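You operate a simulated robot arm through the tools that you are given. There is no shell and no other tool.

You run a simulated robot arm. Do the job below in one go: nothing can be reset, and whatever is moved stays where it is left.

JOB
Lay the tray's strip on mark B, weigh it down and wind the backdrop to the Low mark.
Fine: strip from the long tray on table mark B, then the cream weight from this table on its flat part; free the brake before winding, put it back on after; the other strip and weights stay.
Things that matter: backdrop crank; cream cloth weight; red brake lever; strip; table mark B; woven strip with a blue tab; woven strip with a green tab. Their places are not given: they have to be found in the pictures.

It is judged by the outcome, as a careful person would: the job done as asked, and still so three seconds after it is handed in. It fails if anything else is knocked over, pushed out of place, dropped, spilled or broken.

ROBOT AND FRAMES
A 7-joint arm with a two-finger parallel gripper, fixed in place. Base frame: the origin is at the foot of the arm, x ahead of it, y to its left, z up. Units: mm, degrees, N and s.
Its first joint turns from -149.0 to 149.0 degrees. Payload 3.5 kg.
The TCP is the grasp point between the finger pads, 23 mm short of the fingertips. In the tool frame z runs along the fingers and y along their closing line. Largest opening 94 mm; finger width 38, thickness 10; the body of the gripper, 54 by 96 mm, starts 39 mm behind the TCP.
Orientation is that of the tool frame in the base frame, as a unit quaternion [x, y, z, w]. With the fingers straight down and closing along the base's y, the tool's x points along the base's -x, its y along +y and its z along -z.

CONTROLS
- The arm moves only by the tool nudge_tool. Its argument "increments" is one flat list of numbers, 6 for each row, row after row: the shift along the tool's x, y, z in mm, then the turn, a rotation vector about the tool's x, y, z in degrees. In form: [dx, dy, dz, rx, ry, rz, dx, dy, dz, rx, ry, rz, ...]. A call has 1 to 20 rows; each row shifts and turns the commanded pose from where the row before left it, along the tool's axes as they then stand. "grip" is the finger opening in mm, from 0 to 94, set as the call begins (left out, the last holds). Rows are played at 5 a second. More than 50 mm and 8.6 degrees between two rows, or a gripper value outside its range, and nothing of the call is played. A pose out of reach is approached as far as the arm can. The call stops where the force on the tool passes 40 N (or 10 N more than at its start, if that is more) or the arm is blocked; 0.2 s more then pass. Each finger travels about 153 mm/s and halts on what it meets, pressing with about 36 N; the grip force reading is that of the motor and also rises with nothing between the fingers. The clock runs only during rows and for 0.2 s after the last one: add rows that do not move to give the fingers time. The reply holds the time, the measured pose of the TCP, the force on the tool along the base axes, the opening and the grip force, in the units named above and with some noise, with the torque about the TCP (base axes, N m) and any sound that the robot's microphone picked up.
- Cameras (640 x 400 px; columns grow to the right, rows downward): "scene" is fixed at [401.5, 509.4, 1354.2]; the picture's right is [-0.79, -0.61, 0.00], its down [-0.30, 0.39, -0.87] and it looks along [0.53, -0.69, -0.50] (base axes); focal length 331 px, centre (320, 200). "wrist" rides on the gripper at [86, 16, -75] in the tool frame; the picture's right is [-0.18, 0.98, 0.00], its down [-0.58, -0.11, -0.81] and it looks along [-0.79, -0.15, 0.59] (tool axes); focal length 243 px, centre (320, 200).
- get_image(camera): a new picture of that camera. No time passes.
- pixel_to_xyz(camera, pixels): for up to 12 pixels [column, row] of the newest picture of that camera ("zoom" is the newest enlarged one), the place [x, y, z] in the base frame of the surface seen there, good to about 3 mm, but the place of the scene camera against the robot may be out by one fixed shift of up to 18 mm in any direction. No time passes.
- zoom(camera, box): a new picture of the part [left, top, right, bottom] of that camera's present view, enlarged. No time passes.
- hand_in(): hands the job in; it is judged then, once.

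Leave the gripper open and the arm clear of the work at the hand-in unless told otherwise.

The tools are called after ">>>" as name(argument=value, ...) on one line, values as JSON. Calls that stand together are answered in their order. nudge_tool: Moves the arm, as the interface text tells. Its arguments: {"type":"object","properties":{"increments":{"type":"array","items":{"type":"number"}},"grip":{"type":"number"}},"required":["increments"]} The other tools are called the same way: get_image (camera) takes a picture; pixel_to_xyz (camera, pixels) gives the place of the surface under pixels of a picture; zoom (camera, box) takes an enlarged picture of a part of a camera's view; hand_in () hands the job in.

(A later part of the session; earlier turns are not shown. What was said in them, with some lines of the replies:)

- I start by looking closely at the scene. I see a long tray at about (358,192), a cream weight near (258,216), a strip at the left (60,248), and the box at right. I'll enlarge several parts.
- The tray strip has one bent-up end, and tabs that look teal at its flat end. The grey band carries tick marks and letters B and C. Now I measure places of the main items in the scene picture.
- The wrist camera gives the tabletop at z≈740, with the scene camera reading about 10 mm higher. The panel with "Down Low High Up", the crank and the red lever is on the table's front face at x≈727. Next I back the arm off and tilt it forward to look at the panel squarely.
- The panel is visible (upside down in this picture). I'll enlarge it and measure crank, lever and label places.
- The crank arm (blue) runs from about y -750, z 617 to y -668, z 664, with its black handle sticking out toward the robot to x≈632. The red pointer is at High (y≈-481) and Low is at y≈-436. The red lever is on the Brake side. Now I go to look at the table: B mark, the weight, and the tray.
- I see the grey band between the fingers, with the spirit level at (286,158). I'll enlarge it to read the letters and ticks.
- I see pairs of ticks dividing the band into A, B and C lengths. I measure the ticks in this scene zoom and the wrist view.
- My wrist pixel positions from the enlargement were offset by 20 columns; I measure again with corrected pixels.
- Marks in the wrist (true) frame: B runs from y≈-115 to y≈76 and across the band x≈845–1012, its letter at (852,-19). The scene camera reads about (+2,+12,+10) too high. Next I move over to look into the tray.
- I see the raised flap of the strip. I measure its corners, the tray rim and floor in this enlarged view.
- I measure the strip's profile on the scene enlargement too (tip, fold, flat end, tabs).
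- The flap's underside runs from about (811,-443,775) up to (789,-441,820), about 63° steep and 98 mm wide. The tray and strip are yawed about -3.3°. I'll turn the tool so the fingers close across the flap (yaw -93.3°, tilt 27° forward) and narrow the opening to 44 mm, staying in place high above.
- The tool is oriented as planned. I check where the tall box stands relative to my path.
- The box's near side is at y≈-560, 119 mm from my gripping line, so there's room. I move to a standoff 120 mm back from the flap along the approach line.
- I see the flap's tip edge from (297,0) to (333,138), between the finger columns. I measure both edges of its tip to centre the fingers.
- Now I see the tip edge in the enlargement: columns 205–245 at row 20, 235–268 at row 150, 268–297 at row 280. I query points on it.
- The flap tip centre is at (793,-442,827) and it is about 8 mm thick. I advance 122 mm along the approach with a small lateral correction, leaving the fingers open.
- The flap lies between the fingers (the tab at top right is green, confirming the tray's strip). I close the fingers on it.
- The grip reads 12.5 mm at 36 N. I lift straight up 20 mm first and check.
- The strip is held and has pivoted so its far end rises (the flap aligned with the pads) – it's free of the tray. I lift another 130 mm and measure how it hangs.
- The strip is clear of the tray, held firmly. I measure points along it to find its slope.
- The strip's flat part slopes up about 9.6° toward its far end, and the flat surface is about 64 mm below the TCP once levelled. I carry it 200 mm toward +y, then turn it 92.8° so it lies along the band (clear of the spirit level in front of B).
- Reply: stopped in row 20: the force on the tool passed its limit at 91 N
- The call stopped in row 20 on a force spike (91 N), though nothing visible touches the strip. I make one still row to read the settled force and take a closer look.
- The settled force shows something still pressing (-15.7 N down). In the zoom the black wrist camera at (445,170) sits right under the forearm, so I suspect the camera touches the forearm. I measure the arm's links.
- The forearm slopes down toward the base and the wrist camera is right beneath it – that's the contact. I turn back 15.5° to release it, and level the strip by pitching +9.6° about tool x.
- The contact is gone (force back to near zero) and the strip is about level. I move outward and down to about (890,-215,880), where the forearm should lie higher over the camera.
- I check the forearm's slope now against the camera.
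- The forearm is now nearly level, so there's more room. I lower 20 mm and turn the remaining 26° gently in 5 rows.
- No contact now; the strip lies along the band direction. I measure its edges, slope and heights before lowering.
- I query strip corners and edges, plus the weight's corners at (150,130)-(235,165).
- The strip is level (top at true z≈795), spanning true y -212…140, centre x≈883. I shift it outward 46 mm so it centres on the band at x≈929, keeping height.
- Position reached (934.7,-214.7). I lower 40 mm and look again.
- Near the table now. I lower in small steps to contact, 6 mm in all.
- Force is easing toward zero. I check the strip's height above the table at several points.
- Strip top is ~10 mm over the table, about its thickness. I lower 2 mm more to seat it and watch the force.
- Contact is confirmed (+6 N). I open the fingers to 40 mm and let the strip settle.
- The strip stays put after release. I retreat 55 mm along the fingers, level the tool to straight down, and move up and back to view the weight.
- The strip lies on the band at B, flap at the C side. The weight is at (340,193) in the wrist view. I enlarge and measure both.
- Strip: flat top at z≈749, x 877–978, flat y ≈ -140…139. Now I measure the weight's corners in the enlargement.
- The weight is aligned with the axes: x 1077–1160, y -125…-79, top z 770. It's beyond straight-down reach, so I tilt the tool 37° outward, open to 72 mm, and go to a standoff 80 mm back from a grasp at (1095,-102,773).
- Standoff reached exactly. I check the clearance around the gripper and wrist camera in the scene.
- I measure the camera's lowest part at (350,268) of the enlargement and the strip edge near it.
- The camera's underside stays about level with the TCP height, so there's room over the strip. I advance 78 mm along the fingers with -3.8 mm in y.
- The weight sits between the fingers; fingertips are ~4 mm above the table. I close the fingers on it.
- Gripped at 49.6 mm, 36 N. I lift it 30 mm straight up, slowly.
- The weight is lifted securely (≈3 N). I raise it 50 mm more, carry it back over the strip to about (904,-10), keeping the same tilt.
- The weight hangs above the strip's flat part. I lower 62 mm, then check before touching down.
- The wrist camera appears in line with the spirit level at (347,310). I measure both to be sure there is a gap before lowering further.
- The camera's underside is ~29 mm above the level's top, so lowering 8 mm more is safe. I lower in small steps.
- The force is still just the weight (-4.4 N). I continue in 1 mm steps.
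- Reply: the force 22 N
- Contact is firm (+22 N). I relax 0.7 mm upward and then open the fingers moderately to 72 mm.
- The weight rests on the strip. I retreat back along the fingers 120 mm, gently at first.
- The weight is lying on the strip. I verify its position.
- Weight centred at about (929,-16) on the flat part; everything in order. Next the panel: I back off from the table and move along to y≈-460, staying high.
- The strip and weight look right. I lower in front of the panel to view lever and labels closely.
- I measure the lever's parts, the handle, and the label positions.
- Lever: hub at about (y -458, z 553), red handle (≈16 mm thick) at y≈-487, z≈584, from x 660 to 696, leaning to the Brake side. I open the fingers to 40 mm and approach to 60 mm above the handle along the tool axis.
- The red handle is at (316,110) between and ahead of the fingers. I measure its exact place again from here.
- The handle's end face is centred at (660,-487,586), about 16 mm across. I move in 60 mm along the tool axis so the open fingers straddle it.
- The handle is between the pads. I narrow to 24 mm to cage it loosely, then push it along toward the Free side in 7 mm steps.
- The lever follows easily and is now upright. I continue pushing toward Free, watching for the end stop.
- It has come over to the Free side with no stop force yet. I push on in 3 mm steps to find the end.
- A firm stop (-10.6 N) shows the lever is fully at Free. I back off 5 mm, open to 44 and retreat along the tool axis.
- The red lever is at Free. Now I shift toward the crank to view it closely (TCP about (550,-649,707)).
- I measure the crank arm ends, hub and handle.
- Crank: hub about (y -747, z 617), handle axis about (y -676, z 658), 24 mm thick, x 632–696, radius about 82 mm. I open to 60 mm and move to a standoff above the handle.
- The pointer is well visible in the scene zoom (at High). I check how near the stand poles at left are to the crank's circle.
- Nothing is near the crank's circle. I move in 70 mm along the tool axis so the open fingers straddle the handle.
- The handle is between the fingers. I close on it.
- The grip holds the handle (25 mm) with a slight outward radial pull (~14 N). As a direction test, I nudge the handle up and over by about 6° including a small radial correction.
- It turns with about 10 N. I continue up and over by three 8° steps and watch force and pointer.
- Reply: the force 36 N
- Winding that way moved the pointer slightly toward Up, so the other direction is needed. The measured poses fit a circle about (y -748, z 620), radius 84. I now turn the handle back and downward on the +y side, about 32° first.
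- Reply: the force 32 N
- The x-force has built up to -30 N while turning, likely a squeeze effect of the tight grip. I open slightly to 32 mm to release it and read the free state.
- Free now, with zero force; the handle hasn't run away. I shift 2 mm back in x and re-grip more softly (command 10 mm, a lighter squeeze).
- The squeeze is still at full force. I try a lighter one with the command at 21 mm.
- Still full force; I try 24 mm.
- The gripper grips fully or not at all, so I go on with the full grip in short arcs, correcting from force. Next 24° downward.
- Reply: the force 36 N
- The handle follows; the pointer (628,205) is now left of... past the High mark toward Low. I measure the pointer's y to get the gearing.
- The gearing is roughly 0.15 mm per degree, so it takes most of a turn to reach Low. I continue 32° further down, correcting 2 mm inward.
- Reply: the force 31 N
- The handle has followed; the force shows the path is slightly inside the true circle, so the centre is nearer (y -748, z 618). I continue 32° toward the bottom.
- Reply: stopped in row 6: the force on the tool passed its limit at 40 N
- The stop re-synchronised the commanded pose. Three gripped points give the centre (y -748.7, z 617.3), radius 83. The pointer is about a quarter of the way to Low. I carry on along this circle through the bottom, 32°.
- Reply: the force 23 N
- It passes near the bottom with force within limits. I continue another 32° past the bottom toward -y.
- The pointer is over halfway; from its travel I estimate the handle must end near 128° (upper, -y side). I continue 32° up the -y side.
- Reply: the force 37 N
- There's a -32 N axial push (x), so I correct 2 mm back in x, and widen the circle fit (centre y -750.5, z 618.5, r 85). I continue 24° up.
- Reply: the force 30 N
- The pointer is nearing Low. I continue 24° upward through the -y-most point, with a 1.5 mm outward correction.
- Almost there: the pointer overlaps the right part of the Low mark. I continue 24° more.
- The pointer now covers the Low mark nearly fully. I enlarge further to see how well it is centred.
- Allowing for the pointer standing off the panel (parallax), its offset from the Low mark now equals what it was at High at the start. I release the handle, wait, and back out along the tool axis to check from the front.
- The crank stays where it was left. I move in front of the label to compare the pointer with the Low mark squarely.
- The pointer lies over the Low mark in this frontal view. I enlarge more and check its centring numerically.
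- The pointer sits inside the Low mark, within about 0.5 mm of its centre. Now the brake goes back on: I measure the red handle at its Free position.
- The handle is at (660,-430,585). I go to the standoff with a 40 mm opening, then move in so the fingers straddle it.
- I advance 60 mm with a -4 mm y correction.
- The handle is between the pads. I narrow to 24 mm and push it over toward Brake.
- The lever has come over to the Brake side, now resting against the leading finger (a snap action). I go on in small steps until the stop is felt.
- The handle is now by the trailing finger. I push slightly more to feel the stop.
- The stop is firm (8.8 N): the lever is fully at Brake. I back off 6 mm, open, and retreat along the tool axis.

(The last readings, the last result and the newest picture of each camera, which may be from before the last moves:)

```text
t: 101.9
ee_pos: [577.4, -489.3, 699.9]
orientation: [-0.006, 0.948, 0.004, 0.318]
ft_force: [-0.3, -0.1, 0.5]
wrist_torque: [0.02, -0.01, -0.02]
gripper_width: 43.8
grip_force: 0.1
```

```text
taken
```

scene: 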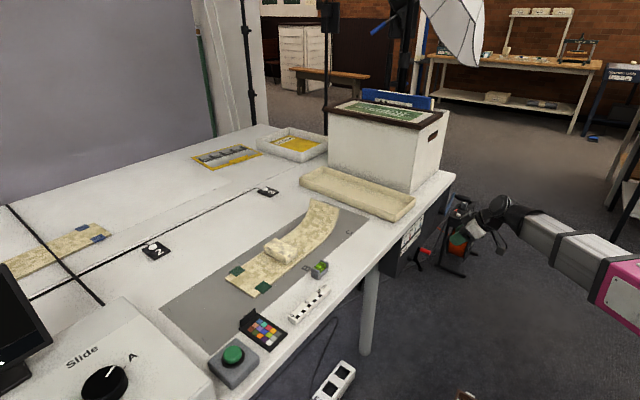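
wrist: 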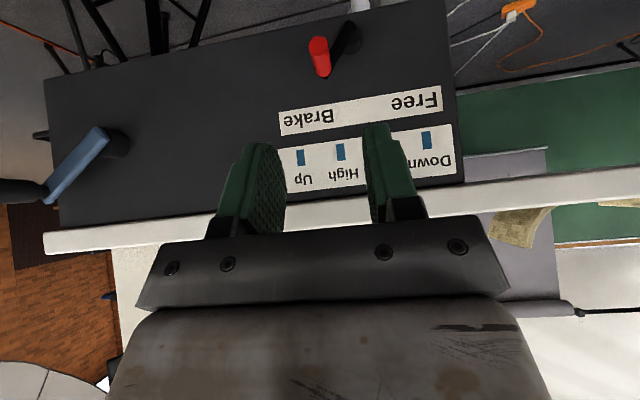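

The backdrop has come down, the lever points to Brake. I verify the label and lever once more, and the strip and weight.

>>> zoom(camera="scene", box=[395, 215, 445, 265])

>>> zoom(camera="scene", box=[220, 180, 380, 300])

>>> zoom(camera="wrist", box=[270, 20, 470, 200])

```text
8.00 times, centred on (420, 240) of scene
```

zoom: 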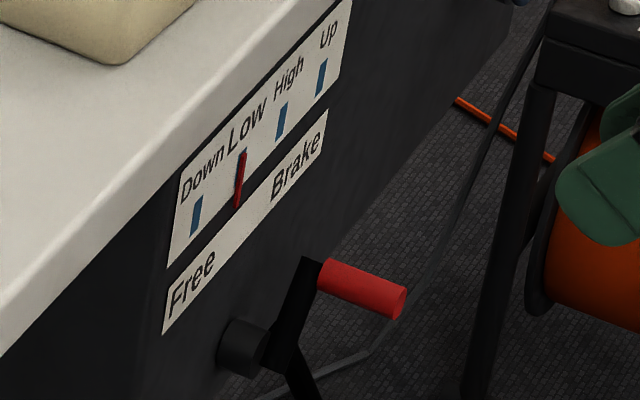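

```text
3.33 times, centred on (300, 240) of scene
```

zoom: 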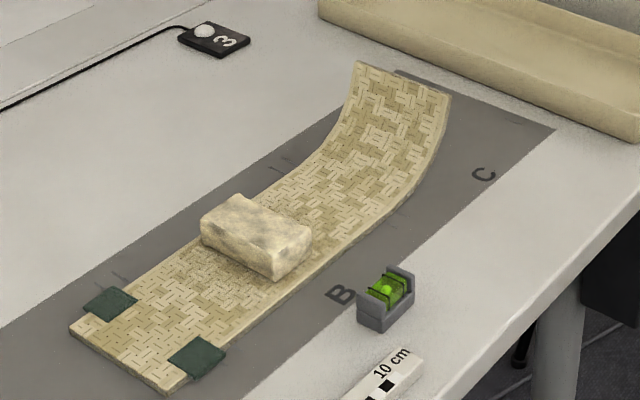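

```text
2.22 times, centred on (370, 110) of wrist
```

zoom: 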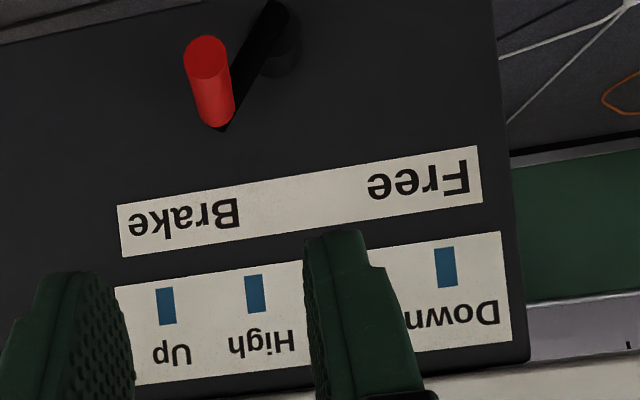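

Pointer at Low, lever at Brake, strip and weight in place on B. I open the gripper fully and raise the arm clear of the work.

>>> nudge_tool(increments=[10, 0, -7.6, 0, 0, 0, 10, 0, -7.6, 0, 0, 0, -25.4, 0, -33.4, 0, 0, 0, -25.4, 0, -33.4, 0, 0, 0, -25.4, 0, -33.4, 0, 0, 0, -25.4, 0, -33.4, 0, 0, 0, -25.4, 0, -33.4, 0, 0, 0, -25.4, 0, -33.4, 0, 0, 0, 0, 0, 0, 0, 0, 0], grip=94)

>>> get_image(camera="scene")

>>> get_image(camera="wrist")

```text
t: 103.9
ee_pos: [553.7, -490.9, 951.4]
orientation: [-0.005, 0.948, 0.003, 0.318]
ft_force: [-0.1, 0.3, 0.0]
wrist_torque: [0.01, -0.02, -0.01]
gripper_width: 93.8
grip_force: 0.1
```

```text
taken
```

scene: 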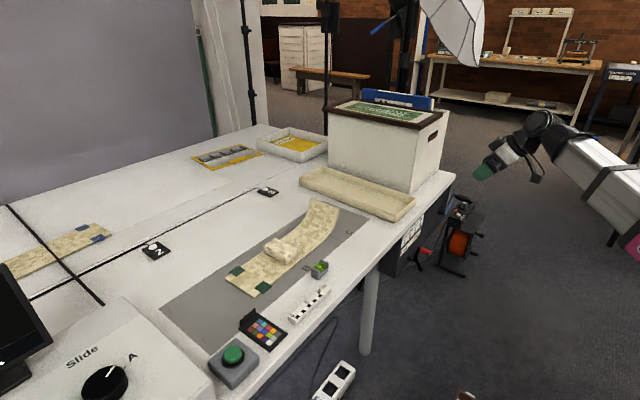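

```text
taken
```

wrist: 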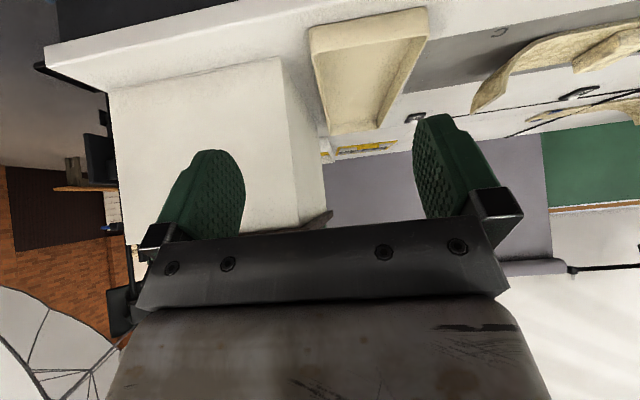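

Everything is as asked: strip on B with the cream weight on its flat part, pointer at Low, brake on, gripper open and the arm clear. I hand the job in.

>>> hand_in()

```text
The job is handed in.
```

The job is done and handed in. I don't have the judge's result yet.

- **Strip:** the green-tab strip from the long tray lies lengthwise along the grey band. It is centred on mark B to within about 20 mm. I laid it along the band because across it the strip would have hit the spirit level in front of B. It is longer than the mark, so the plain end runs about 65 mm past B's ticks and the raised end about 100 mm.
- **Weight:** the cream weight sits on the strip's flat part, close to the middle.
- **Backdrop:** the pointer is on Low, about 0.5 mm from the mark's centre. It held there after I released the crank and set the brake.
- **Brake:** I freed it before winding and put it back on after, pushing it to its stop both times.
- **Other items:** the blue-tab strip, the tray and the other things on the table look where they were in the final pictures.

While I was turning the strip in the air, the wrist camera bumped the arm's own forearm and the move stopped at 91 N. Nothing on the table was touched, and the strip stayed in the grip.

The gripper is open and the arm is clear of the work.
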